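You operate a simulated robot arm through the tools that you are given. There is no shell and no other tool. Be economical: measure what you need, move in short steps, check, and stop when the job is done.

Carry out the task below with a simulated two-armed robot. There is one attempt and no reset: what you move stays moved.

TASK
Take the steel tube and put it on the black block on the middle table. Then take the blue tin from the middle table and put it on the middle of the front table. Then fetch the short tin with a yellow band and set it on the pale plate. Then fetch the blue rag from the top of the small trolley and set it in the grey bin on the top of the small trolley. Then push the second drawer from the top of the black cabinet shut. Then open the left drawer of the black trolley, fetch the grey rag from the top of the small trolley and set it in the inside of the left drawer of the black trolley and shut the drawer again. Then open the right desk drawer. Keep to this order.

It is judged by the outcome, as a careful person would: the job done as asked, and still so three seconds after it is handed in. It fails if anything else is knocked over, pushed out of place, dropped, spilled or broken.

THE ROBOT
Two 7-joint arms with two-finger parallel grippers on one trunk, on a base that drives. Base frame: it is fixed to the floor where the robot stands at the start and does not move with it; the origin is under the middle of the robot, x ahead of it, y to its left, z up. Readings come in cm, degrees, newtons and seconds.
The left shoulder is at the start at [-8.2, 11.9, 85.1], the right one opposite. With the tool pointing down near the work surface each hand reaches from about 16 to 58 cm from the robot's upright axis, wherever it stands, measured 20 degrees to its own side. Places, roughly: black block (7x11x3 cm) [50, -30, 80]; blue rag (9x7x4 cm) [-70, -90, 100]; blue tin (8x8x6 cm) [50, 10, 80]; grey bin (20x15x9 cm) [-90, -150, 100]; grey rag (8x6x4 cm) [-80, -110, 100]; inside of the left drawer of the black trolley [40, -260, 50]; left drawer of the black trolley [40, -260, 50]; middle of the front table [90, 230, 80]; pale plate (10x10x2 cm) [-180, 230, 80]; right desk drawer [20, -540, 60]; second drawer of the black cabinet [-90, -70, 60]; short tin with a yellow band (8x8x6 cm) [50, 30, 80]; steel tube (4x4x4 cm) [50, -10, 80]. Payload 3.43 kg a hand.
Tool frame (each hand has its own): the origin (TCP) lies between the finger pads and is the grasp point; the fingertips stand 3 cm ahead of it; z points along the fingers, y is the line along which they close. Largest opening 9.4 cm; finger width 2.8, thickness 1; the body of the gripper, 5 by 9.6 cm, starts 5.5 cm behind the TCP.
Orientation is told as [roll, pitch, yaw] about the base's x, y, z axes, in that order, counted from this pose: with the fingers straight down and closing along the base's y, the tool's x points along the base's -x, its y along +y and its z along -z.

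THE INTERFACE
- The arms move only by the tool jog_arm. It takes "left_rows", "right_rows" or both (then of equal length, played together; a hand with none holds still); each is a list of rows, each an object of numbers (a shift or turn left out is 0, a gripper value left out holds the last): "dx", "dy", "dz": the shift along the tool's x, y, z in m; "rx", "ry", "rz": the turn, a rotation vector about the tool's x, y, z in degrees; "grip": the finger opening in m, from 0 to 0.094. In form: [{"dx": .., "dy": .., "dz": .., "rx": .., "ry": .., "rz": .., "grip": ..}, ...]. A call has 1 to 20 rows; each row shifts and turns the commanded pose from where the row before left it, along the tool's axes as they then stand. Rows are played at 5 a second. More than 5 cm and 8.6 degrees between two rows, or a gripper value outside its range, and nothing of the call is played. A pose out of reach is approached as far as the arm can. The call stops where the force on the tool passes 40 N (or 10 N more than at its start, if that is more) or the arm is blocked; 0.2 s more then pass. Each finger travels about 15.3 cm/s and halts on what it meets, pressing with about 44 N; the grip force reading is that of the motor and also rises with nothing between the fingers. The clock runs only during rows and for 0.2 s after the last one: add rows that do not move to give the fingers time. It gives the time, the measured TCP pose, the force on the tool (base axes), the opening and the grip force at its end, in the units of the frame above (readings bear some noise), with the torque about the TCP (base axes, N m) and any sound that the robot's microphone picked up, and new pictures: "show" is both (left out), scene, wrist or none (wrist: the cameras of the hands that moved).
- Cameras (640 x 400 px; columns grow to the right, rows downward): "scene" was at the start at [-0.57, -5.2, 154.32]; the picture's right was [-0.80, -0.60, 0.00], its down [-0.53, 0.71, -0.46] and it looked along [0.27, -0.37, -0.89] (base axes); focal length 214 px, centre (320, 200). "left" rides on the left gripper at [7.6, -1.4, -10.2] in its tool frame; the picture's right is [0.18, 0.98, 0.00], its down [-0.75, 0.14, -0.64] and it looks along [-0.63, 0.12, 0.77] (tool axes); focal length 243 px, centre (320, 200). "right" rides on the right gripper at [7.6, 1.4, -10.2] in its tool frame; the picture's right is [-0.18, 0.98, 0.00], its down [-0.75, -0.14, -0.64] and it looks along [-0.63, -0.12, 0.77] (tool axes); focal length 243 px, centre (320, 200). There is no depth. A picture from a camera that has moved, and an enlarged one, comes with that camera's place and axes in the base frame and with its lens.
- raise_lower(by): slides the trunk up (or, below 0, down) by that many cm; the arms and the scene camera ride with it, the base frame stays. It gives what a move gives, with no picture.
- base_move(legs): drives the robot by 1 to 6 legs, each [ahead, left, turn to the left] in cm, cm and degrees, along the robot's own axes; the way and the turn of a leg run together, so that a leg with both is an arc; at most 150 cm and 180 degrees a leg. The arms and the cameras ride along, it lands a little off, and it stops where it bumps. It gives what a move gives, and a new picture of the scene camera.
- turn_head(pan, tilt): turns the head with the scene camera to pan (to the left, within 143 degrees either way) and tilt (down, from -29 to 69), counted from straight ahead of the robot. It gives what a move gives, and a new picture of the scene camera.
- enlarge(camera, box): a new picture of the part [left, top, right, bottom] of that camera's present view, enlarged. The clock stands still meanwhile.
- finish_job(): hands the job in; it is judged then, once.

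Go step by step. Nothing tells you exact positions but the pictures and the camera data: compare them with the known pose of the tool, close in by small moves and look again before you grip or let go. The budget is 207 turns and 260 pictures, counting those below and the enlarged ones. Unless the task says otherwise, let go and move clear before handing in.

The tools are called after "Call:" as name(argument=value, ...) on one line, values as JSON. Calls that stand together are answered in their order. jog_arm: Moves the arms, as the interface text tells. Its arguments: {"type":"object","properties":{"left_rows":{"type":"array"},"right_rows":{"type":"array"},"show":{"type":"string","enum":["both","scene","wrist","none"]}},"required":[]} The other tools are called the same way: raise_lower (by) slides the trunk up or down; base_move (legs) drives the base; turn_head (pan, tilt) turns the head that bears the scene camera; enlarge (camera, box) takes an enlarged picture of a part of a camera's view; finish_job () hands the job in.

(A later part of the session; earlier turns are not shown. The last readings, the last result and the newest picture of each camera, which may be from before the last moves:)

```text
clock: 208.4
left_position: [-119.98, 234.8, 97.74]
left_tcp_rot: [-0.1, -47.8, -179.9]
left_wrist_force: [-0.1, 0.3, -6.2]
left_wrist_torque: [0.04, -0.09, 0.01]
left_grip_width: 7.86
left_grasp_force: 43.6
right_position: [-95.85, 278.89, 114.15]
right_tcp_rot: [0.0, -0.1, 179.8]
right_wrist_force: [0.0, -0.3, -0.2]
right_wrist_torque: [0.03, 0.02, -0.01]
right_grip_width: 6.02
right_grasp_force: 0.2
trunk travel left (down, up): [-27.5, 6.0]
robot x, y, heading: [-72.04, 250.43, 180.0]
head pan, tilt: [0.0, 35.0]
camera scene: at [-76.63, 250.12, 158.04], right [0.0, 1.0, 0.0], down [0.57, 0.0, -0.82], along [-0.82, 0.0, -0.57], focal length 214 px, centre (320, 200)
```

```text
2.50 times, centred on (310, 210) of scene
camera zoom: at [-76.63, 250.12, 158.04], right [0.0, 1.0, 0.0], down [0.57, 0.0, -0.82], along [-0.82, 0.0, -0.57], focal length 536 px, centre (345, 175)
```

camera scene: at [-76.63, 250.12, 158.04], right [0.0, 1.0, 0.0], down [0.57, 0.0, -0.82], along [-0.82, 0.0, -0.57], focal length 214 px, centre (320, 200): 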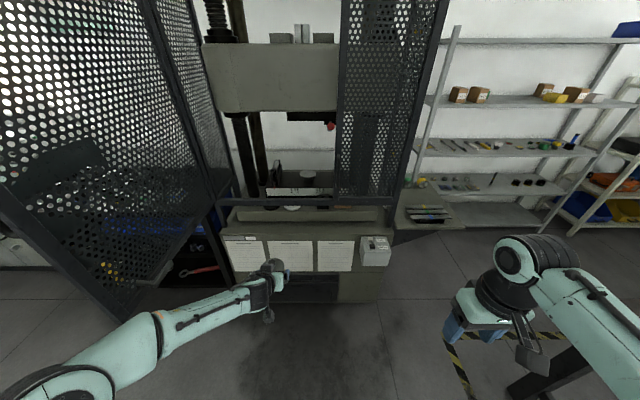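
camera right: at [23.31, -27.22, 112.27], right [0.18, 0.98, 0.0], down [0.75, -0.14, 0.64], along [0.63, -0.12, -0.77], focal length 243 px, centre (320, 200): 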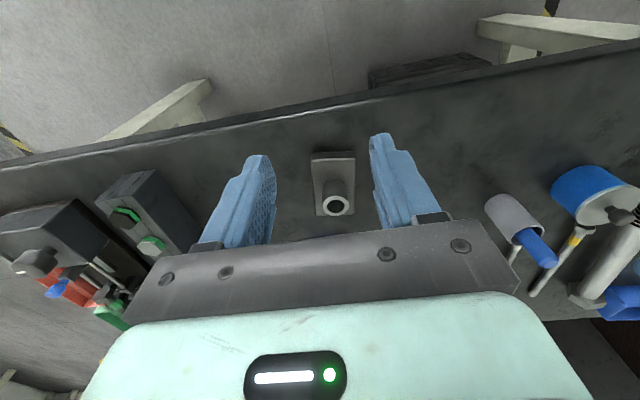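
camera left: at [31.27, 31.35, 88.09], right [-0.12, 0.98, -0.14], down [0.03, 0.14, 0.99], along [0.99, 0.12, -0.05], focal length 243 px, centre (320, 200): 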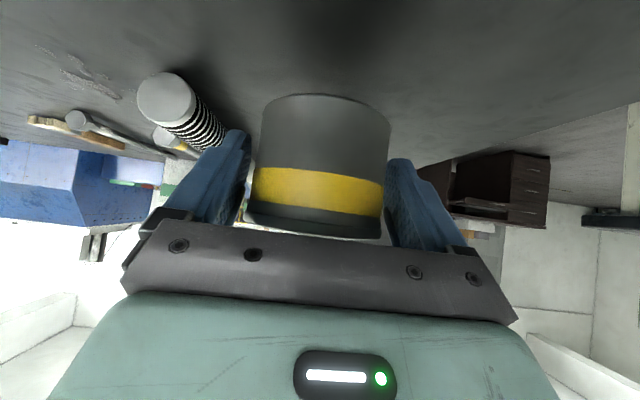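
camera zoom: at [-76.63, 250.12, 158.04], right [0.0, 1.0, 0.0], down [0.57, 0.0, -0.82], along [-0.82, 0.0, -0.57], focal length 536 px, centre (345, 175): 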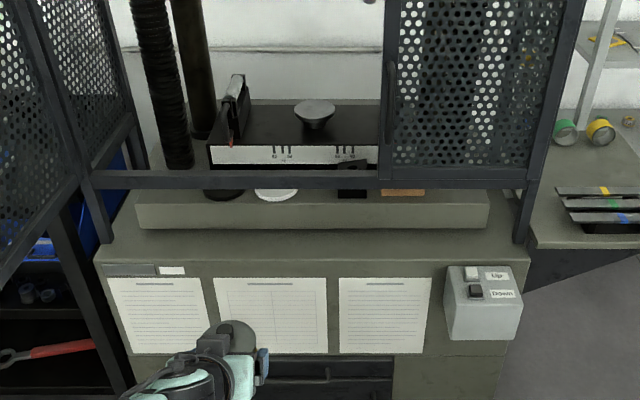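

The plate lies on the press bed behind a guard rail, so the hand must come over the rail leaning sideways. I lift and draw in the tin, then yaw the hand 90° about the vertical so it points to my right while the tin stays upright.

Call:
jog_arm(left_rows=[{"dx": -0.0074, "dz": -0.0336}, {"dx": -0.0074, "dz": -0.0336}, {"dx": -0.0074, "dz": -0.0336}, {"dx": -0.0074, "dz": -0.0336}, {"rx": 5.57, "rz": 5.02}, {"rx": 5.57, "rz": 5.02}, {"rx": 5.57, "rz": 5.02}, {"rx": 5.57, "rz": 5.02}, {"rx": 5.57, "rz": 5.02}, {"rx": 5.57, "rz": 5.02}, {}, {}])

```text
clock: 211.0
left_position: [-112.04, 234.81, 109.07]
left_tcp_rot: [-0.2, -47.9, 135.1]
left_wrist_force: [-0.5, -0.7, -5.5]
left_wrist_torque: [-0.04, -0.09, 0.03]
left_grip_width: 7.85
left_grasp_force: 44.3
right_position: [-95.87, 278.89, 114.12]
right_tcp_rot: [0.0, 0.1, 179.8]
right_wrist_force: [-0.5, -0.2, -0.2]
right_wrist_torque: [0.0, -0.01, 0.01]
right_grip_width: 6.01
right_grasp_force: 0.1
trunk travel left (down, up): [-27.5, 6.0]
robot x, y, heading: [-72.41, 250.4, 179.9]
head pan, tilt: [0.0, 35.0]
camera scene: at [-76.63, 250.13, 158.04], right [0.0, 1.0, 0.0], down [0.57, 0.0, -0.82], along [-0.82, 0.0, -0.57], focal length 214 px, centre (320, 200)
camera left: at [-102.04, 226.91, 110.28], right [-0.61, -0.78, -0.14], down [-0.12, -0.08, 0.99], along [-0.78, 0.62, -0.05], focal length 243 px, centre (320, 200)
```

scene: 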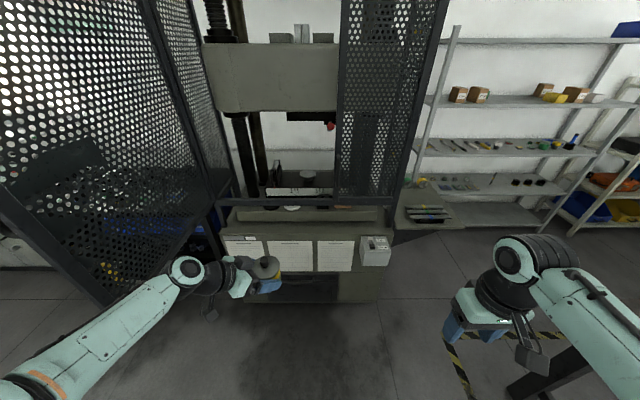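
left: 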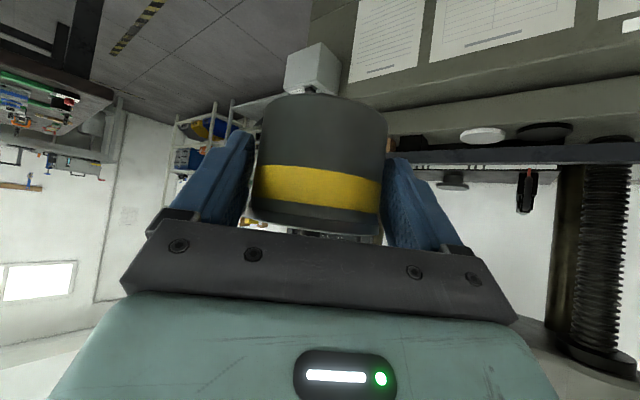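

The plate's top works out at [-177.7,234.8,84.8] and the rail at x≈-168.7, z≈90–94.5. I finish the yaw, raise the trunk, and drive in over the rail with the tin held high.

Call:
jog_arm(left_rows=[{"rx": 5.57, "rz": 5.02}, {"rx": 5.57, "rz": 5.02}, {"rx": 5.57, "rz": 5.02}, {"rx": 5.57, "rz": 5.02}, {"rx": 5.57, "rz": 5.02}, {"rx": 5.57, "rz": 5.02}, {}, {}], show="none")

Call:
raise_lower(by=6)

Call:
base_move(legs=[[38, 0, 0]])

```text
clock: 212.8
left_position: [-111.95, 234.76, 109.03]
left_tcp_rot: [-0.2, -48.0, 90.1]
left_wrist_force: [-0.7, 0.9, -5.3]
left_wrist_torque: [-0.08, 0.01, 0.01]
left_grip_width: 7.83
left_grasp_force: 44.1
right_position: [-95.87, 279.01, 114.12]
right_tcp_rot: [0.0, 0.1, 179.7]
right_wrist_force: [-0.5, 0.0, -1.0]
right_wrist_torque: [0.02, 0.0, -0.01]
right_grip_width: 6.0
right_grasp_force: 0.1
trunk travel left (down, up): [-27.5, 6.0]
robot x, y, heading: [-72.04, 250.2, 180.0]
head pan, tilt: [0.0, 35.0]
```

```text
clock: 213.8
left_position: [-111.99, 234.87, 115.0]
left_tcp_rot: [-0.2, -47.9, 90.2]
left_wrist_force: [0.3, 0.2, -6.8]
left_wrist_torque: [-0.06, 0.02, 0.02]
left_grip_width: 7.85
left_grasp_force: 43.9
right_position: [-95.77, 278.91, 120.29]
right_tcp_rot: [0.0, -0.1, 179.8]
right_wrist_force: [0.6, -0.3, 0.2]
right_wrist_torque: [0.03, 0.02, -0.01]
right_grip_width: 6.0
right_grasp_force: 0.0
trunk travel left (down, up): [-33.5, 0.0]
robot x, y, heading: [-72.47, 250.03, 179.8]
head pan, tilt: [0.0, 35.0]
```

```text
clock: 216.2
left_position: [-149.91, 234.8, 115.02]
left_tcp_rot: [-0.2, -48.0, 90.2]
left_wrist_force: [-0.5, 0.8, -6.0]
left_wrist_torque: [-0.09, 0.0, 0.01]
left_grip_width: 7.85
left_grasp_force: 44.2
right_position: [-133.66, 278.95, 120.04]
right_tcp_rot: [0.0, -0.1, 179.9]
right_wrist_force: [-0.6, 0.7, -0.3]
right_wrist_torque: [0.0, -0.03, 0.03]
right_grip_width: 5.98
right_grasp_force: 0.1
trunk travel left (down, up): [-33.5, 0.0]
robot x, y, heading: [-110.08, 250.54, 180.1]
head pan, tilt: [0.0, 35.0]
camera scene: at [-114.37, 250.18, 164.35], right [0.0, 1.0, 0.0], down [0.57, 0.0, -0.82], along [-0.82, 0.0, -0.57], focal length 214 px, centre (320, 200)
```

scene: 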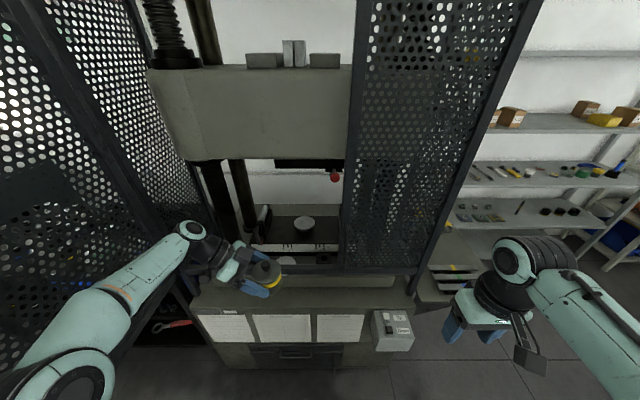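

Good view. The left elbow may be near the open mesh door, so I check that side before going further.

Call:
turn_head(pan=50, tilt=45)

```text
clock: 217.3
left_position: [-149.93, 234.89, 115.02]
left_tcp_rot: [-0.2, -48.0, 90.2]
left_wrist_force: [0.1, -0.9, -6.0]
left_wrist_torque: [-0.08, -0.01, -0.01]
left_grip_width: 7.87
left_grasp_force: 44.0
right_position: [-133.71, 279.06, 120.06]
right_tcp_rot: [0.0, 0.0, 179.9]
right_wrist_force: [-0.3, -0.6, 0.2]
right_wrist_torque: [0.0, 0.02, 0.0]
right_grip_width: 5.98
right_grasp_force: 0.0
trunk travel left (down, up): [-33.5, 0.0]
robot x, y, heading: [-110.31, 250.06, 179.9]
head pan, tilt: [50.0, 45.0]
camera scene: at [-110.86, 243.95, 162.88], right [-0.76, 0.64, 0.0], down [0.46, 0.54, -0.71], along [-0.46, -0.54, -0.71], focal length 214 px, centre (320, 200)
```

scene: 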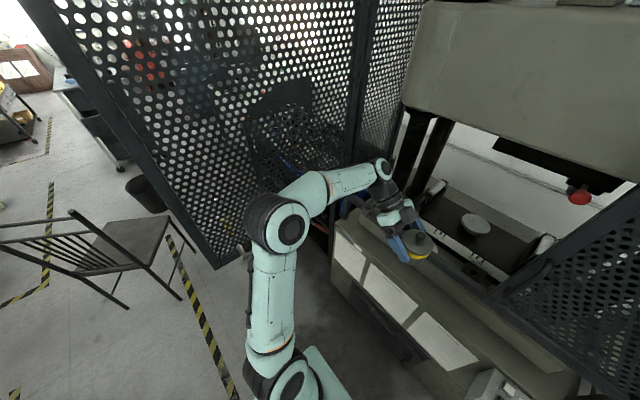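

The elbow is close to the mesh door. I extend the hand forward first, which draws the elbow inward, and look again.

Call:
jog_arm(left_rows=[{"dy": 0.03}, {"dy": 0.03}, {"dy": 0.03}, {}, {}], show="scene")

```text
clock: 218.6
left_position: [-159.02, 234.97, 115.12]
left_tcp_rot: [-0.4, -48.0, 90.2]
left_wrist_force: [0.6, 0.3, -6.4]
left_wrist_torque: [-0.11, -0.01, -0.02]
left_grip_width: 7.83
left_grasp_force: 44.1
right_position: [-133.78, 279.04, 120.12]
right_tcp_rot: [-0.1, -0.1, 179.9]
right_wrist_force: [0.2, -0.3, 0.0]
right_wrist_torque: [0.0, 0.01, 0.0]
right_grip_width: 5.98
right_grasp_force: 0.0
trunk travel left (down, up): [-33.5, 0.0]
robot x, y, heading: [-110.3, 250.34, 179.8]
head pan, tilt: [50.0, 45.0]
camera scene: at [-110.86, 243.95, 162.88], right [-0.77, 0.64, 0.0], down [0.46, 0.54, -0.71], along [-0.45, -0.54, -0.71], focal length 214 px, centre (320, 200)
```

scene: 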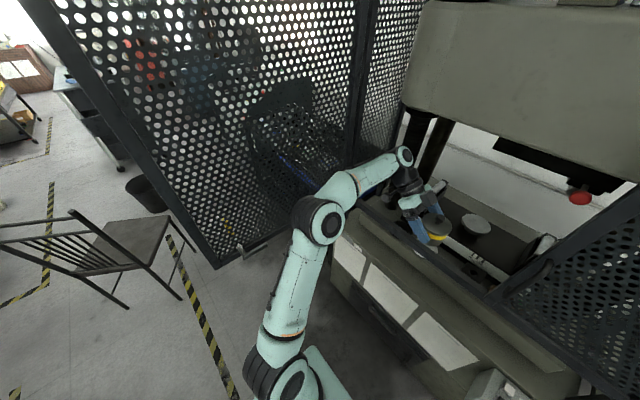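

The elbow is clear now. I lower 9 cm (still well over the rail) and drive in the remaining way.

Call:
jog_arm(left_rows=[{"dx": 0.0223, "dz": 0.02}, {"dx": 0.0223, "dz": 0.02}, {"dx": 0.0223, "dz": 0.02}, {}, {}], show="none")

Call:
base_move(legs=[[16, -2, 0]])

```text
clock: 219.8
left_position: [-158.9, 234.84, 105.86]
left_tcp_rot: [-0.1, -48.0, 90.2]
left_wrist_force: [0.3, 0.1, -5.0]
left_wrist_torque: [-0.06, -0.01, 0.01]
left_grip_width: 7.85
left_grasp_force: 44.4
right_position: [-133.67, 279.11, 120.18]
right_tcp_rot: [0.0, 0.0, 179.9]
right_wrist_force: [-0.3, -0.2, -0.6]
right_wrist_torque: [-0.02, -0.01, -0.01]
right_grip_width: 6.0
right_grasp_force: 0.1
trunk travel left (down, up): [-33.5, 0.0]
robot x, y, heading: [-110.08, 250.05, 179.9]
head pan, tilt: [50.0, 45.0]
```

```text
clock: 221.2
left_position: [-174.96, 236.93, 105.83]
left_tcp_rot: [-0.2, -48.0, 90.0]
left_wrist_force: [0.0, 0.1, -5.6]
left_wrist_torque: [-0.06, 0.0, 0.02]
left_grip_width: 7.88
left_grasp_force: 44.2
right_position: [-149.59, 281.1, 120.14]
right_tcp_rot: [0.0, -0.1, 179.7]
right_wrist_force: [0.2, 0.3, 0.4]
right_wrist_torque: [0.0, 0.0, -0.02]
right_grip_width: 5.97
right_grasp_force: 0.0
trunk travel left (down, up): [-33.5, 0.0]
robot x, y, heading: [-126.02, 252.22, 179.7]
head pan, tilt: [50.0, 45.0]
camera scene: at [-126.76, 245.96, 162.85], right [-0.76, 0.64, 0.0], down [0.46, 0.54, -0.71], along [-0.46, -0.54, -0.71], focal length 214 px, centre (320, 200)
```

scene: 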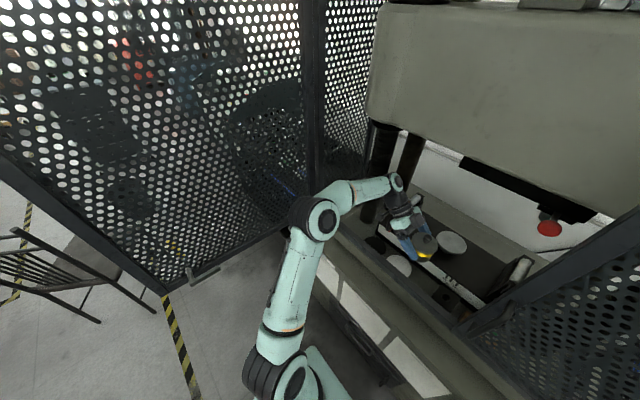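

Call:
enlarge(camera="scene", box=[270, 150, 490, 320])

```text
2.35 times, centred on (380, 235) of scene
camera zoom: at [-126.76, 245.96, 162.85], right [-0.76, 0.64, 0.0], down [0.46, 0.54, -0.71], along [-0.46, -0.54, -0.71], focal length 505 px, centre (179, 118)
```

zoom: 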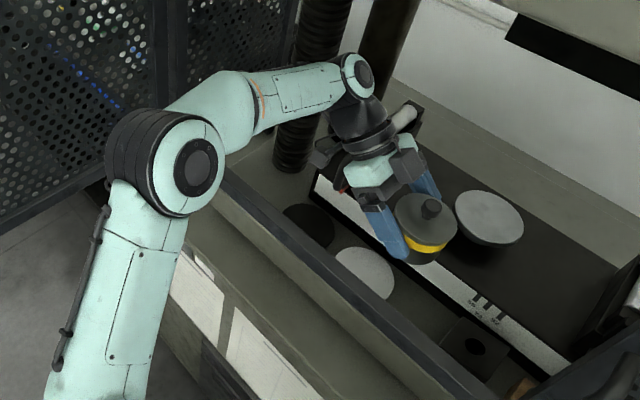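

Plate centre confirmed at [-177.3,234.2]. I shift over it and lower half-way.

Call:
jog_arm(left_rows=[{"dy": 0.012, "dx": 0.0127, "dz": -0.0141}, {"dy": 0.0115, "dx": 0.0127, "dz": -0.0141}, {"dx": 0.0149, "dz": 0.0134}, {"dx": 0.0149, "dz": 0.0134}, {"dx": 0.0149, "dz": 0.0134}, {"dx": 0.0149, "dz": 0.0134}, {}, {}])

Call:
enlarge(camera="scene", box=[270, 150, 490, 320])

```text
clock: 223.0
left_position: [-177.22, 233.27, 98.14]
left_tcp_rot: [0.1, -48.0, 89.8]
left_wrist_force: [-1.9, 3.1, 6.6]
left_wrist_torque: [-1.31, 0.18, -0.31]
left_grip_width: 7.86
left_grasp_force: 44.1
right_position: [-149.74, 281.24, 120.26]
right_tcp_rot: [0.1, -0.1, 179.6]
right_wrist_force: [-0.1, -0.2, -0.7]
right_wrist_torque: [-0.02, -0.02, 0.01]
right_grip_width: 6.01
right_grasp_force: 0.1
trunk travel left (down, up): [-33.5, 0.0]
robot x, y, heading: [-126.37, 252.56, 179.6]
head pan, tilt: [50.0, 45.0]
camera scene: at [-126.78, 246.06, 162.9], right [-0.76, 0.65, 0.0], down [0.46, 0.54, -0.71], along [-0.46, -0.54, -0.71], focal length 214 px, centre (320, 200)
camera left: at [-175.83, 220.6, 99.33], right [-0.98, -0.12, -0.14], down [-0.14, 0.03, 0.99], along [-0.12, 0.99, -0.04], focal length 243 px, centre (320, 200)
```

scene: 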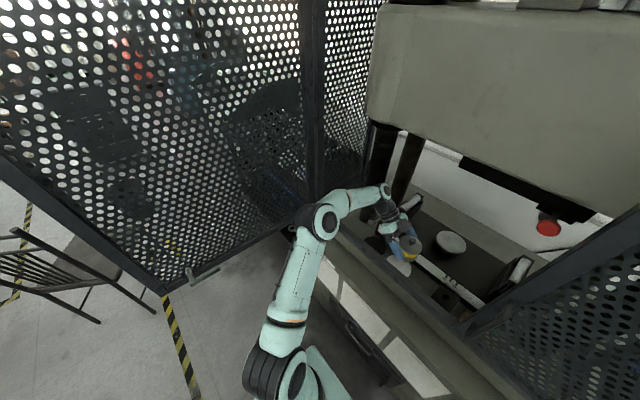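
left: 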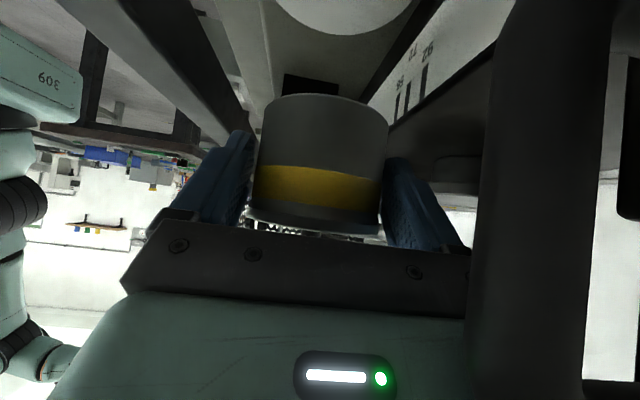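

```text
2.35 times, centred on (380, 235) of scene
camera zoom: at [-126.78, 246.06, 162.9], right [-0.76, 0.65, 0.0], down [0.46, 0.54, -0.71], along [-0.46, -0.54, -0.71], focal length 505 px, centre (179, 118)
```

zoom: 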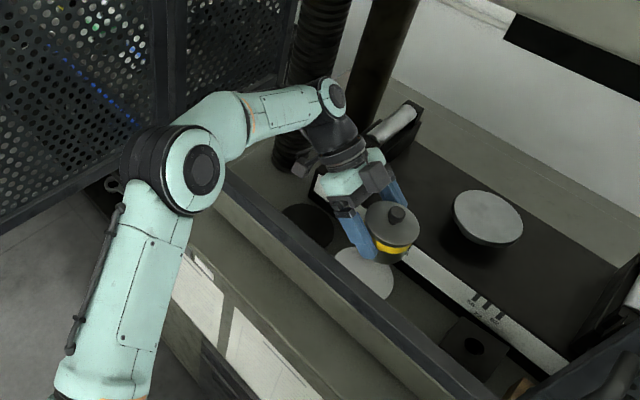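

Something touches the underside of the hand about 10 cm back (torque). I raise 2 cm and zoom in to find it.

Call:
jog_arm(left_rows=[{"dx": -0.0149, "dz": -0.0134}, {}, {}], show="none")

Call:
enlarge(camera="scene", box=[360, 170, 450, 240])

Call:
turn_head(pan=20, tilt=50)

```text
clock: 223.8
left_position: [-177.23, 233.14, 99.88]
left_tcp_rot: [-0.4, -48.0, 90.3]
left_wrist_force: [-0.8, 0.4, -5.8]
left_wrist_torque: [-0.08, 0.04, 0.0]
left_grip_width: 7.84
left_grasp_force: 44.4
right_position: [-149.76, 281.02, 120.21]
right_tcp_rot: [-0.1, -0.1, 179.7]
right_wrist_force: [-0.3, -0.4, 0.1]
right_wrist_torque: [0.01, 0.0, -0.01]
right_grip_width: 6.01
right_grasp_force: 0.0
trunk travel left (down, up): [-33.5, 0.0]
robot x, y, heading: [-125.93, 252.31, 179.8]
head pan, tilt: [50.0, 45.0]
```

```text
5.71 times, centred on (405, 205) of scene
camera zoom: at [-126.85, 245.94, 162.88], right [-0.76, 0.65, 0.0], down [0.46, 0.54, -0.71], along [-0.46, -0.54, -0.71], focal length 1226 px, centre (-166, 171)
```

zoom: 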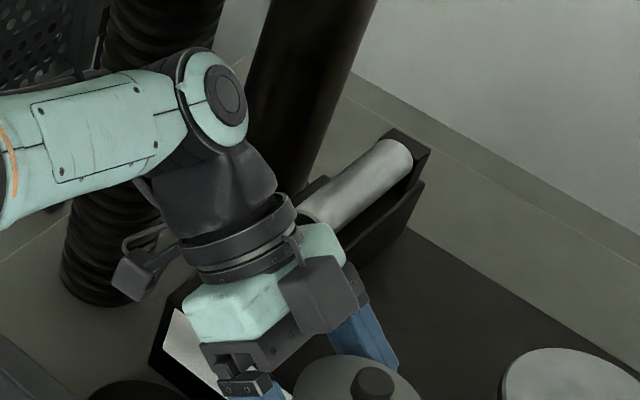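

```text
clock: 224.7
left_position: [-177.3, 233.2, 99.89]
left_tcp_rot: [-0.2, -48.0, 90.1]
left_wrist_force: [-0.4, -0.4, -6.2]
left_wrist_torque: [-0.09, 0.01, 0.03]
left_grip_width: 7.82
left_grasp_force: 44.3
right_position: [-149.57, 281.15, 120.21]
right_tcp_rot: [0.0, -0.1, 179.7]
right_wrist_force: [-0.6, -0.3, 0.1]
right_wrist_torque: [-0.01, -0.01, 0.02]
right_grip_width: 6.01
right_grasp_force: 0.1
trunk travel left (down, up): [-33.5, 0.0]
robot x, y, heading: [-126.02, 252.51, 179.8]
head pan, tilt: [20.0, 50.0]
camera scene: at [-128.85, 249.54, 162.19], right [-0.34, 0.94, 0.0], down [0.72, 0.26, -0.64], along [-0.6, -0.22, -0.77], focal length 214 px, centre (320, 200)
```

scene: 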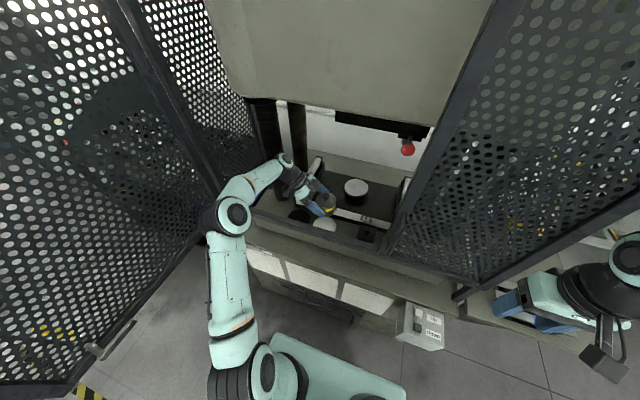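

Call:
enlarge(camera="scene", box=[250, 140, 430, 260])

Call:
enlarge(camera="left", box=[200, 0, 640, 275])

```text
3.33 times, centred on (340, 200) of scene
camera zoom: at [-128.85, 249.54, 162.19], right [-0.34, 0.94, 0.0], down [0.72, 0.26, -0.64], along [-0.6, -0.22, -0.77], focal length 715 px, centre (253, 200)
```

zoom: 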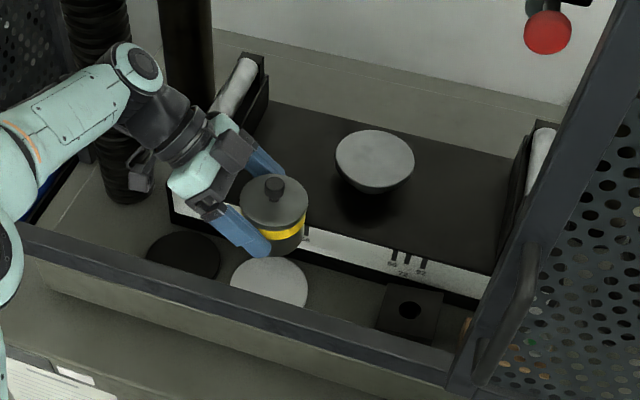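

```text
1.45 times, centred on (420, 138) of left
camera zoom: at [-175.85, 220.48, 101.16], right [-0.98, -0.12, -0.14], down [-0.14, 0.03, 0.99], along [-0.12, 0.99, -0.04], focal length 353 px, centre (174, 291)
```

zoom: 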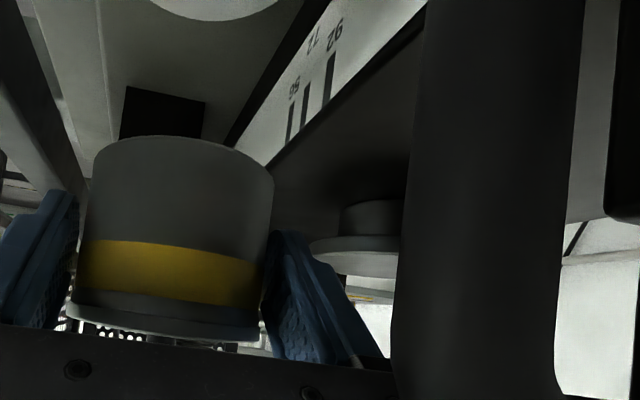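

The cradle stand on the black box crowds the hand on its far side, while there is spare room toward the rail. I yaw the hand 18° back so its body swings away from the stand, then recenter and lower in small steps.

Call:
jog_arm(left_rows=[{"rx": -4.46, "rz": -4.02}, {"rx": -4.46, "rz": -4.02}, {"rx": -4.46, "rz": -4.02}, {"dy": -0.0067, "dx": 0.0036, "dz": -0.004}, {}, {"dx": 0.0074, "dz": 0.0067}, {"dx": 0.0074, "dz": 0.0067}, {"dx": 0.0074, "dz": 0.0067}, {}])

```text
clock: 226.7
left_position: [-176.43, 232.95, 96.9]
left_tcp_rot: [-0.2, -47.9, 108.1]
left_wrist_force: [0.5, -1.0, -5.1]
left_wrist_torque: [-0.11, -0.03, 0.01]
left_grip_width: 7.84
left_grasp_force: 43.6
right_position: [-149.8, 281.1, 120.06]
right_tcp_rot: [0.0, -0.2, 179.8]
right_wrist_force: [0.1, -1.2, -1.4]
right_wrist_torque: [0.01, 0.0, -0.02]
right_grip_width: 6.0
right_grasp_force: 0.1
trunk travel left (down, up): [-33.5, 0.0]
robot x, y, heading: [-126.0, 252.27, 179.9]
head pan, tilt: [20.0, 50.0]
camera scene: at [-128.84, 249.56, 162.19], right [-0.34, 0.94, 0.0], down [0.72, 0.26, -0.64], along [-0.6, -0.22, -0.77], focal length 214 px, centre (320, 200)
camera left: at [-171.24, 221.27, 98.17], right [-0.9, -0.42, -0.14], down [-0.15, -0.02, 0.99], along [-0.42, 0.91, -0.05], focal length 243 px, centre (320, 200)
```

scene: 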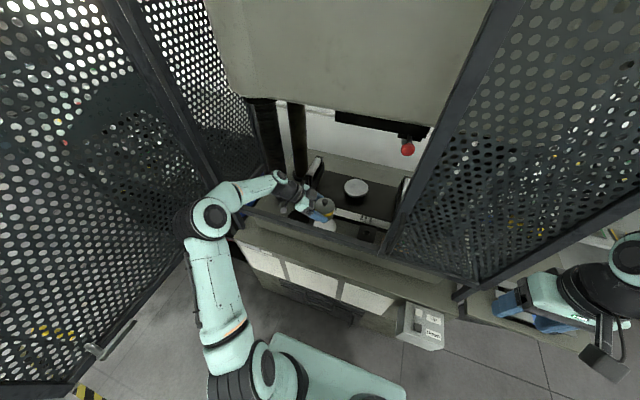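
left: 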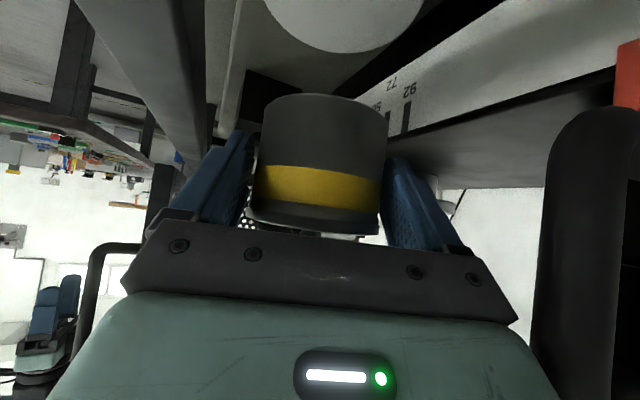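

No contact now. I keep lowering in steps.

Call:
jog_arm(left_rows=[{"dx": 0.0074, "dz": 0.0067}, {"dx": 0.0074, "dz": 0.0067}, {"dx": 0.0074, "dz": 0.0067}, {}], show="wrist")

Call:
enlarge(camera="scene", box=[170, 140, 430, 270])

```text
clock: 227.7
left_position: [-176.51, 232.97, 93.92]
left_tcp_rot: [-0.2, -48.0, 108.0]
left_wrist_force: [-0.4, 0.7, -5.8]
left_wrist_torque: [-0.12, -0.02, -0.01]
left_grip_width: 7.86
left_grasp_force: 44.0
right_position: [-149.74, 281.28, 120.13]
right_tcp_rot: [0.1, 0.0, 179.7]
right_wrist_force: [-0.5, -0.4, 0.1]
right_wrist_torque: [0.0, -0.01, -0.01]
right_grip_width: 6.0
right_grasp_force: 0.0
trunk travel left (down, up): [-33.5, 0.0]
robot x, y, heading: [-126.03, 252.19, 180.0]
head pan, tilt: [20.0, 50.0]
camera left: at [-171.25, 221.38, 95.15], right [-0.9, -0.42, -0.14], down [-0.15, -0.02, 0.99], along [-0.42, 0.91, -0.05], focal length 243 px, centre (320, 200)
```

left: 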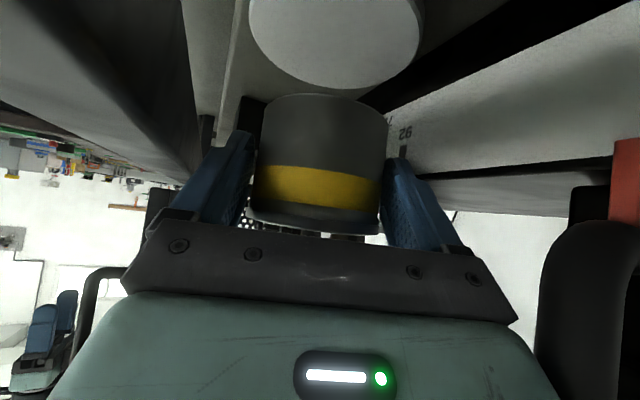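

```text
2.46 times, centred on (300, 205) of scene
camera zoom: at [-128.85, 249.56, 162.19], right [-0.34, 0.94, 0.0], down [0.72, 0.26, -0.64], along [-0.6, -0.22, -0.77], focal length 528 px, centre (369, 188)
```

zoom: 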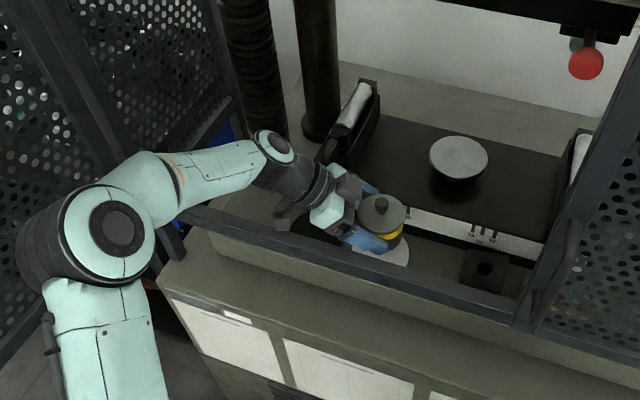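

Well centred over the plate. I lower the rest in small steps until the tin touches.

Call:
jog_arm(left_rows=[{"dx": 0.0074, "dz": 0.0067}, {"dx": 0.0074, "dz": 0.0067}, {"dx": 0.0074, "dz": 0.0067}, {"dx": 0.0074, "dz": 0.0067}, {"dx": 0.003, "dz": 0.0027}, {}], show="wrist")

```text
clock: 228.2
left_position: [-176.7, 233.02, 93.91]
left_tcp_rot: [1.2, -48.0, 107.1]
left_wrist_force: [6.1, 2.3, 16.7]
left_wrist_torque: [-3.27, -1.51, 0.7]
left_grip_width: 7.84
left_grasp_force: 44.3
right_position: [-149.54, 281.07, 120.14]
right_tcp_rot: [0.0, -0.1, 179.8]
right_wrist_force: [-0.9, -0.1, 0.4]
right_wrist_torque: [0.0, -0.01, 0.02]
right_grip_width: 6.01
right_grasp_force: 0.0
trunk travel left (down, up): [-33.5, 0.0]
robot x, y, heading: [-125.75, 252.07, 180.1]
head pan, tilt: [20.0, 50.0]
stopped in row 2 (left hand): the force on the tool passed its limit at 50 N (the readings are from after the stop); the commanded pose is now the measured one
camera left: at [-171.45, 221.38, 95.06], right [-0.9, -0.42, -0.12], down [-0.13, -0.01, 0.99], along [-0.42, 0.91, -0.04], focal length 243 px, centre (320, 200)
```

left: 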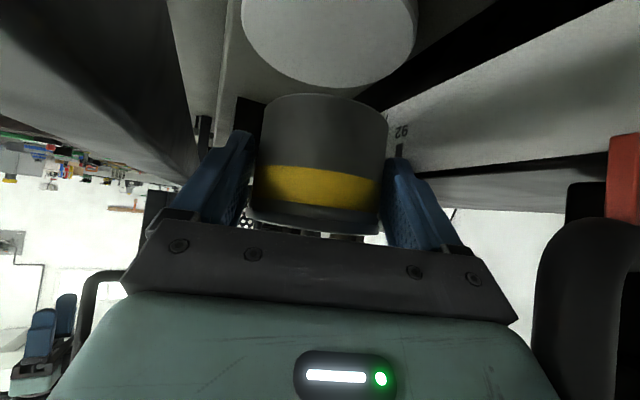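

This time the hand's camera met the rail's top (contact near x≈-169.8). I raise, straighten, yaw back to 105° and shift 6 mm inward, to thread between rail and stand.

Call:
jog_arm(left_rows=[{"dx": -0.0149, "dz": -0.0134}, {"rx": 2.76, "rz": 1.4}, {}, {"dx": 0.0, "dy": 0.004}, {}], show="none")

```text
clock: 229.1
left_position: [-175.97, 232.6, 95.26]
left_tcp_rot: [-1.5, -47.6, 105.9]
left_wrist_force: [20.7, -0.5, -3.3]
left_wrist_torque: [-0.28, 1.46, 1.78]
left_grip_width: 7.86
left_grasp_force: 43.9
right_position: [-149.52, 281.06, 120.14]
right_tcp_rot: [0.1, -0.2, 179.9]
right_wrist_force: [0.1, -0.3, -0.1]
right_wrist_torque: [0.01, -0.04, 0.01]
right_grip_width: 6.02
right_grasp_force: 0.0
trunk travel left (down, up): [-33.5, 0.0]
robot x, y, heading: [-126.05, 252.1, 180.1]
head pan, tilt: [20.0, 50.0]
stopped in row 4 (left hand): the force on the tool passed its limit at 46 N (the readings are from after the stop); the commanded pose is now the measured one
```

The hand cannot thread this gap with its camera underneath. I will back out, set the tin down, and regrip it with the hand turned over (camera on top). First up and out.

Call:
jog_arm(left_rows=[{"dy": -0.006}, {"dx": -0.0149, "dz": -0.0134}, {"dx": -0.0149, "dz": -0.0134}, {"dx": -0.0149, "dz": -0.0134}, {"dx": -0.0223, "dz": -0.02}, {"dx": -0.0223, "dz": -0.02}, {}, {}], show="none")

```text
clock: 230.9
left_position: [-176.09, 232.9, 107.26]
left_tcp_rot: [-1.3, -47.8, 105.9]
left_wrist_force: [-0.7, -0.4, -5.9]
left_wrist_torque: [-0.11, -0.02, 0.01]
left_grip_width: 7.85
left_grasp_force: 44.4
right_position: [-149.71, 281.12, 120.11]
right_tcp_rot: [-0.1, 0.0, 179.8]
right_wrist_force: [-1.2, 0.2, -0.6]
right_wrist_torque: [0.01, -0.01, -0.03]
right_grip_width: 5.98
right_grasp_force: 0.0
trunk travel left (down, up): [-33.5, 0.0]
robot x, y, heading: [-126.19, 252.51, 179.8]
head pan, tilt: [20.0, 50.0]
```

Call:
base_move(legs=[[-50, 0, 0], [0, 0, 180], [76, -24, 0]])

Call:
turn_head(pan=15, tilt=50)

```text
clock: 245.0
left_position: [50.6, 246.63, 107.28]
left_tcp_rot: [-1.2, -47.8, -74.5]
left_wrist_force: [0.5, -0.7, -6.4]
left_wrist_torque: [0.07, 0.01, 0.02]
left_grip_width: 7.85
left_grasp_force: 44.0
right_position: [23.87, 198.62, 120.11]
right_tcp_rot: [0.0, -0.1, -0.5]
right_wrist_force: [0.6, -0.2, 0.1]
right_wrist_torque: [0.01, 0.0, 0.0]
right_grip_width: 5.98
right_grasp_force: 0.1
trunk travel left (down, up): [-33.5, 0.0]
robot x, y, heading: [0.19, 227.5, -0.4]
head pan, tilt: [20.0, 50.0]
camera scene: at [3.38, 230.17, 162.18], right [0.33, -0.94, 0.0], down [-0.72, -0.26, -0.64], along [0.61, 0.21, -0.77], focal length 214 px, centre (320, 200)
```

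scene: 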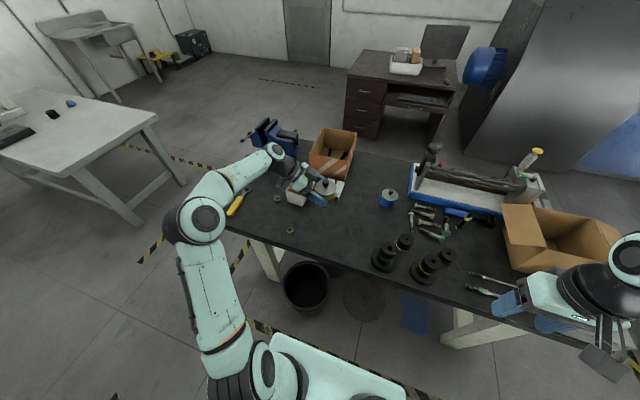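

```text
clock: 245.7
left_position: [50.8, 246.61, 107.15]
left_tcp_rot: [-1.3, -47.7, -74.6]
left_wrist_force: [0.0, -0.1, -6.2]
left_wrist_torque: [0.09, -0.02, 0.01]
left_grip_width: 7.87
left_grasp_force: 43.5
right_position: [23.88, 198.6, 120.09]
right_tcp_rot: [0.0, -0.1, -0.5]
right_wrist_force: [0.0, 0.6, 0.5]
right_wrist_torque: [0.06, 0.0, 0.02]
right_grip_width: 5.99
right_grasp_force: 0.1
trunk travel left (down, up): [-33.5, 0.0]
robot x, y, heading: [0.3, 227.54, -0.5]
head pan, tilt: [15.0, 50.0]
camera scene: at [3.61, 229.53, 162.19], right [0.25, -0.97, 0.0], down [-0.74, -0.19, -0.64], along [0.62, 0.16, -0.77], focal length 214 px, centre (320, 200)
```

scene: 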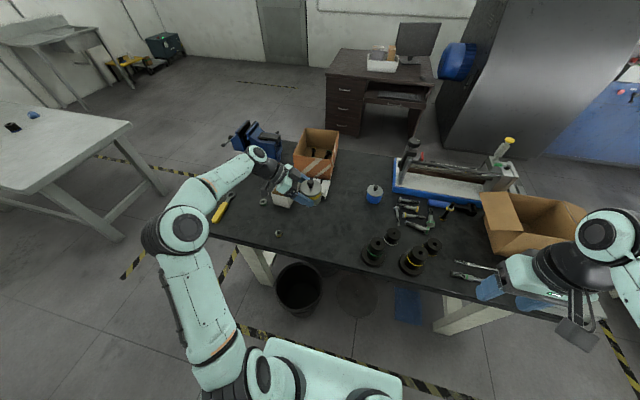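

The spot near [52,241] is clear. I straighten the small roll, shift a little and lower the tin onto the front table.

Call:
jog_arm(left_rows=[{"rx": -1.3, "dx": -0.0167, "dz": 0.0186}, {"dx": -0.0167, "dz": 0.0186}, {"dx": 0.0223, "dz": 0.02}, {"dx": 0.0223, "dz": 0.02}, {"dx": 0.0223, "dz": 0.02}, {"dx": 0.0223, "dz": 0.02}, {"dx": 0.0223, "dz": 0.02}, {"dx": 0.0223, "dz": 0.02}, {"dx": 0.0223, "dz": 0.02}, {}, {}])

```text
clock: 248.1
left_position: [51.96, 241.86, 86.31]
left_tcp_rot: [-0.1, -47.8, -74.5]
left_wrist_force: [0.4, 0.0, -5.9]
left_wrist_torque: [0.1, 0.04, -0.02]
left_grip_width: 7.85
left_grasp_force: 44.8
right_position: [23.92, 198.59, 120.21]
right_tcp_rot: [0.0, -0.1, -0.5]
right_wrist_force: [0.8, -0.2, 0.4]
right_wrist_torque: [0.0, 0.01, 0.01]
right_grip_width: 6.02
right_grasp_force: 0.0
trunk travel left (down, up): [-33.5, 0.0]
robot x, y, heading: [0.47, 227.45, -0.2]
head pan, tilt: [15.0, 50.0]
camera scene: at [3.6, 229.53, 162.19], right [0.25, -0.97, 0.0], down [-0.74, -0.19, -0.64], along [0.62, 0.16, -0.77], focal length 214 px, centre (320, 200)
camera left: at [47.16, 253.78, 87.56], right [0.91, 0.38, -0.14], down [0.14, 0.01, 0.99], along [0.38, -0.92, -0.05], focal length 243 px, centre (320, 200)
```

scene: 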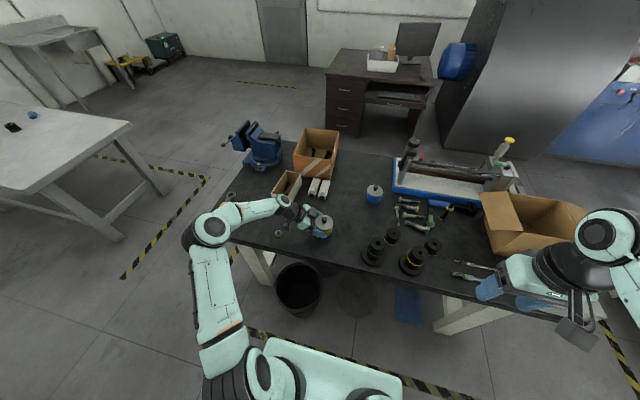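
left: 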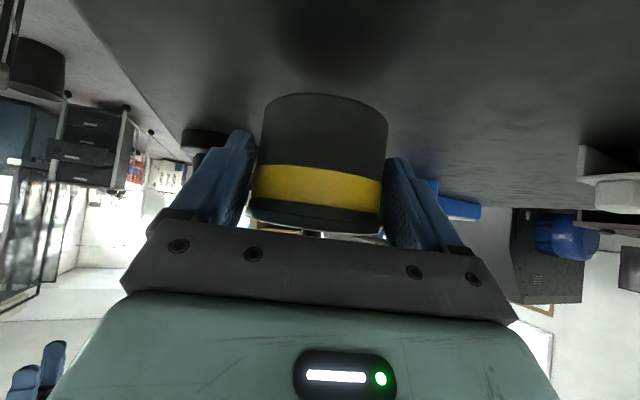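

Call:
jog_arm(left_rows=[{"dx": 0.0074, "dz": 0.0067}, {"dx": 0.0074, "dz": 0.0067}, {"dx": 0.0015, "dz": 0.0013}, {"dx": 0.0015, "dz": 0.0013}, {"dx": 0.0015, "dz": 0.0013}, {}, {}], show="none")

```text
clock: 249.7
left_position: [52.09, 241.88, 84.03]
left_tcp_rot: [0.5, -48.0, -74.8]
left_wrist_force: [-1.5, 6.7, 27.4]
left_wrist_torque: [-1.18, -0.07, 0.03]
left_grip_width: 7.86
left_grasp_force: 44.1
right_position: [23.73, 198.62, 120.34]
right_tcp_rot: [0.0, -0.3, -0.6]
right_wrist_force: [0.5, 0.0, 0.1]
right_wrist_torque: [-0.02, -0.01, -0.02]
right_grip_width: 5.99
right_grasp_force: 0.1
trunk travel left (down, up): [-33.5, 0.0]
robot x, y, heading: [0.6, 227.58, -0.5]
head pan, tilt: [15.0, 50.0]
```

The tin is down. I ease off, open, back out along the fingers, then raise and straighten the hand vertical.

Call:
jog_arm(left_rows=[{"dx": -0.0022, "dz": -0.002}, {}, {"grip": 0.088}, {"grip": 0.094}, {"grip": 0.094}, {"dz": -0.03}, {"dz": -0.04}, {"dz": -0.04}, {"dx": -0.03, "dz": -0.03}, {"dx": -0.03, "dz": -0.03}, {"ry": 8}, {"ry": 8}, {"ry": 8}, {"ry": 8}, {"ry": 8}, {"ry": 8}, {}, {}])

```text
clock: 253.5
left_position: [49.71, 250.15, 99.91]
left_tcp_rot: [0.0, 0.3, -74.5]
left_wrist_force: [0.5, 0.2, 0.6]
left_wrist_torque: [0.01, -0.01, 0.05]
left_grip_width: 9.38
left_grasp_force: 0.1
right_position: [23.96, 198.69, 120.2]
right_tcp_rot: [0.0, -0.1, -0.5]
right_wrist_force: [0.0, 0.4, 0.3]
right_wrist_torque: [0.0, 0.01, -0.02]
right_grip_width: 6.01
right_grasp_force: 0.1
trunk travel left (down, up): [-33.5, 0.0]
robot x, y, heading: [0.37, 227.59, -0.4]
head pan, tilt: [15.0, 50.0]
camera scene: at [3.55, 229.49, 162.19], right [0.25, -0.97, 0.0], down [-0.74, -0.19, -0.64], along [0.62, 0.16, -0.77], focal length 214 px, centre (320, 200)
camera left: at [46.28, 257.08, 110.21], right [0.9, 0.44, 0.0], down [0.34, -0.69, 0.64], along [0.28, -0.57, -0.77], focal length 243 px, centre (320, 200)
```

scene: 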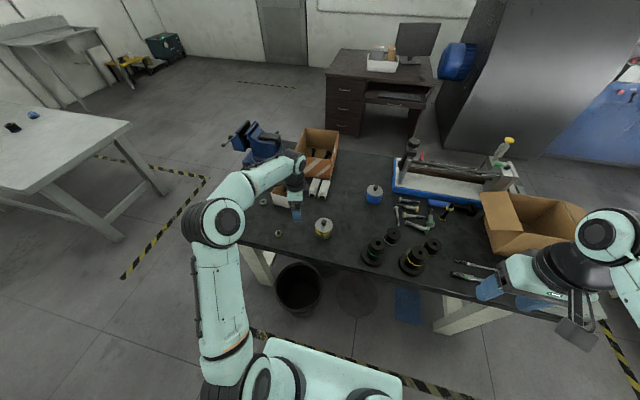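
left: 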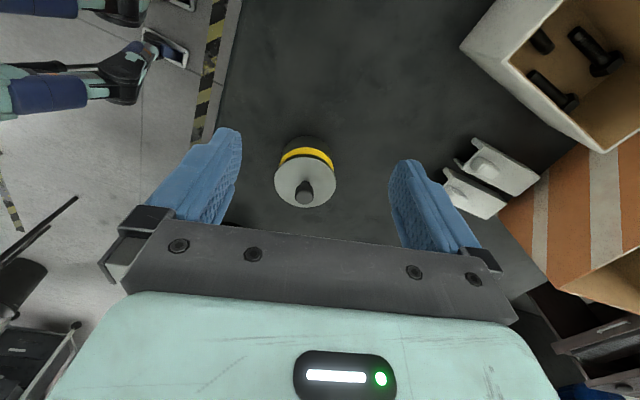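

The tin stands intact. Now I test whether the hand can yaw on to −180° (camera on the far side).

Call:
jog_arm(left_rows=[{"rz": 8}, {"rz": 8}, {"rz": 8}, {"rz": 8}, {"rz": 8}, {"rz": 8}, {"rz": 8}, {"rz": 8}, {"rz": 8}, {"rz": 8}, {"rz": 8}, {"rz": 8}, {"rz": 8}, {}, {}, {}], show="none")

```text
clock: 256.9
left_position: [49.71, 250.2, 99.88]
left_tcp_rot: [-0.2, 0.1, -178.6]
left_wrist_force: [0.1, 0.1, 0.2]
left_wrist_torque: [-0.03, 0.01, -0.02]
left_grip_width: 9.4
left_grasp_force: 0.0
right_position: [23.91, 198.76, 120.18]
right_tcp_rot: [0.0, -0.1, -0.6]
right_wrist_force: [0.9, 0.1, 0.4]
right_wrist_torque: [-0.01, -0.02, 0.01]
right_grip_width: 5.99
right_grasp_force: 0.1
trunk travel left (down, up): [-33.5, 0.0]
robot x, y, heading: [0.69, 227.67, -0.0]
head pan, tilt: [15.0, 50.0]
```

The flipped yaw works. Now I move behind the tin and tilt the fingers 30° forward with the camera on top.

Call:
jog_arm(left_rows=[{"rz": 1.4, "dy": 0.04}, {"dy": 0.03, "dx": -0.02}, {"dy": 0.03, "dx": -0.011}, {"ry": 7.5}, {"ry": 7.5}, {"ry": 7.5}, {"ry": 7.5}, {}, {}])

```text
clock: 258.9
left_position: [46.57, 240.14, 99.9]
left_tcp_rot: [-0.3, 30.0, 180.1]
left_wrist_force: [0.7, -0.2, -0.1]
left_wrist_torque: [0.02, 0.03, 0.0]
left_grip_width: 9.41
left_grasp_force: 0.1
right_position: [24.05, 198.71, 120.18]
right_tcp_rot: [0.0, 0.0, -0.6]
right_wrist_force: [0.3, 0.1, 0.4]
right_wrist_torque: [0.01, 0.0, 0.01]
right_grip_width: 6.02
right_grasp_force: 0.0
trunk travel left (down, up): [-33.5, 0.0]
robot x, y, heading: [0.2, 227.81, -0.2]
head pan, tilt: [15.0, 50.0]
camera scene: at [3.54, 229.51, 162.19], right [0.25, -0.97, 0.0], down [-0.74, -0.19, -0.64], along [0.62, 0.16, -0.77], focal length 214 px, centre (320, 200)
camera left: at [48.13, 241.57, 112.57], right [0.16, -0.98, 0.09], down [-0.97, -0.14, 0.18], along [-0.16, -0.11, -0.98], focal length 243 px, centre (320, 200)
```

scene: 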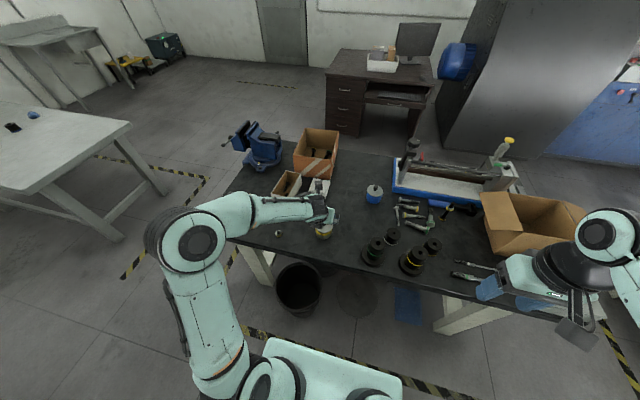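
left: 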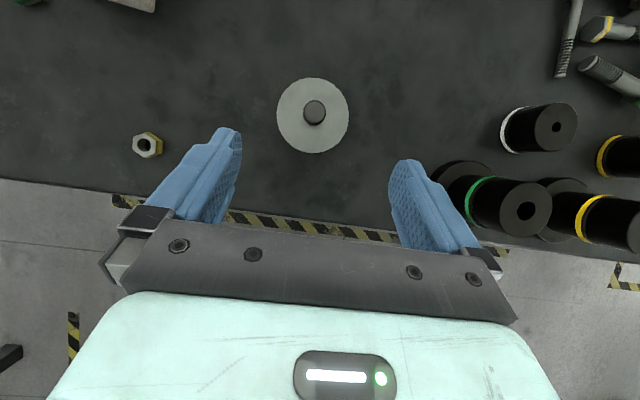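

Top view gives the tin at [52.5,240.4]. I go to the pre-approach point, then advance along the fingers.

Call:
jog_arm(left_rows=[{"dx": -0.0129, "dz": 0.0291, "dy": -0.0026}, {"dx": -0.0129, "dz": 0.0291}, {"dx": -0.0129, "dz": 0.0291}, {"dz": 0.02}, {"dz": 0.02}, {}, {}], show="wrist")

```text
clock: 260.5
left_position: [49.73, 240.47, 86.91]
left_tcp_rot: [-0.3, 30.1, 180.0]
left_wrist_force: [-0.4, 0.1, 0.7]
left_wrist_torque: [-0.04, 0.04, 0.01]
left_grip_width: 9.41
left_grasp_force: 0.0
right_position: [24.03, 198.67, 120.24]
right_tcp_rot: [0.1, 0.0, -0.6]
right_wrist_force: [0.0, -0.1, 0.1]
right_wrist_torque: [0.02, 0.02, -0.01]
right_grip_width: 6.0
right_grasp_force: 0.0
trunk travel left (down, up): [-33.5, 0.0]
robot x, y, heading: [0.14, 227.43, -0.4]
head pan, tilt: [15.0, 50.0]
camera left: at [51.27, 241.9, 99.63], right [0.16, -0.98, 0.09], down [-0.97, -0.14, 0.18], along [-0.16, -0.11, -0.98], focal length 243 px, centre (320, 200)
```

left: 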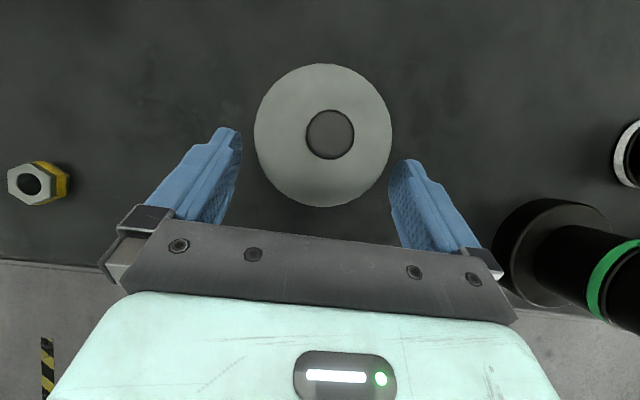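

Call:
jog_arm(left_rows=[{"dz": 0.015}, {"dz": 0.015}, {"dz": 0.01}, {}, {}], show="wrist")

```text
clock: 261.7
left_position: [51.71, 240.5, 83.39]
left_tcp_rot: [-0.3, 30.0, 180.1]
left_wrist_force: [-0.6, 0.4, -0.5]
left_wrist_torque: [-0.03, -0.01, -0.01]
left_grip_width: 9.41
left_grasp_force: 0.1
right_position: [23.98, 198.73, 120.16]
right_tcp_rot: [0.0, -0.1, -0.6]
right_wrist_force: [-0.7, 0.3, -0.1]
right_wrist_torque: [0.02, -0.03, 0.0]
right_grip_width: 5.99
right_grasp_force: 0.0
trunk travel left (down, up): [-33.5, 0.0]
robot x, y, heading: [0.53, 227.55, -0.7]
head pan, tilt: [15.0, 50.0]
camera left: at [53.24, 241.85, 96.22], right [0.16, -0.98, 0.09], down [-0.97, -0.14, 0.18], along [-0.16, -0.11, -0.98], focal length 243 px, centre (320, 200)
```

left: 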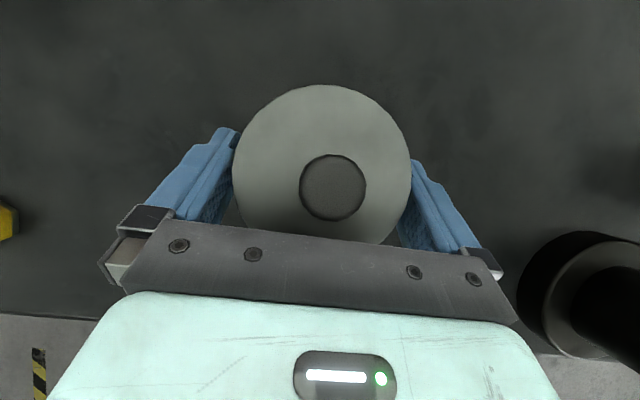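

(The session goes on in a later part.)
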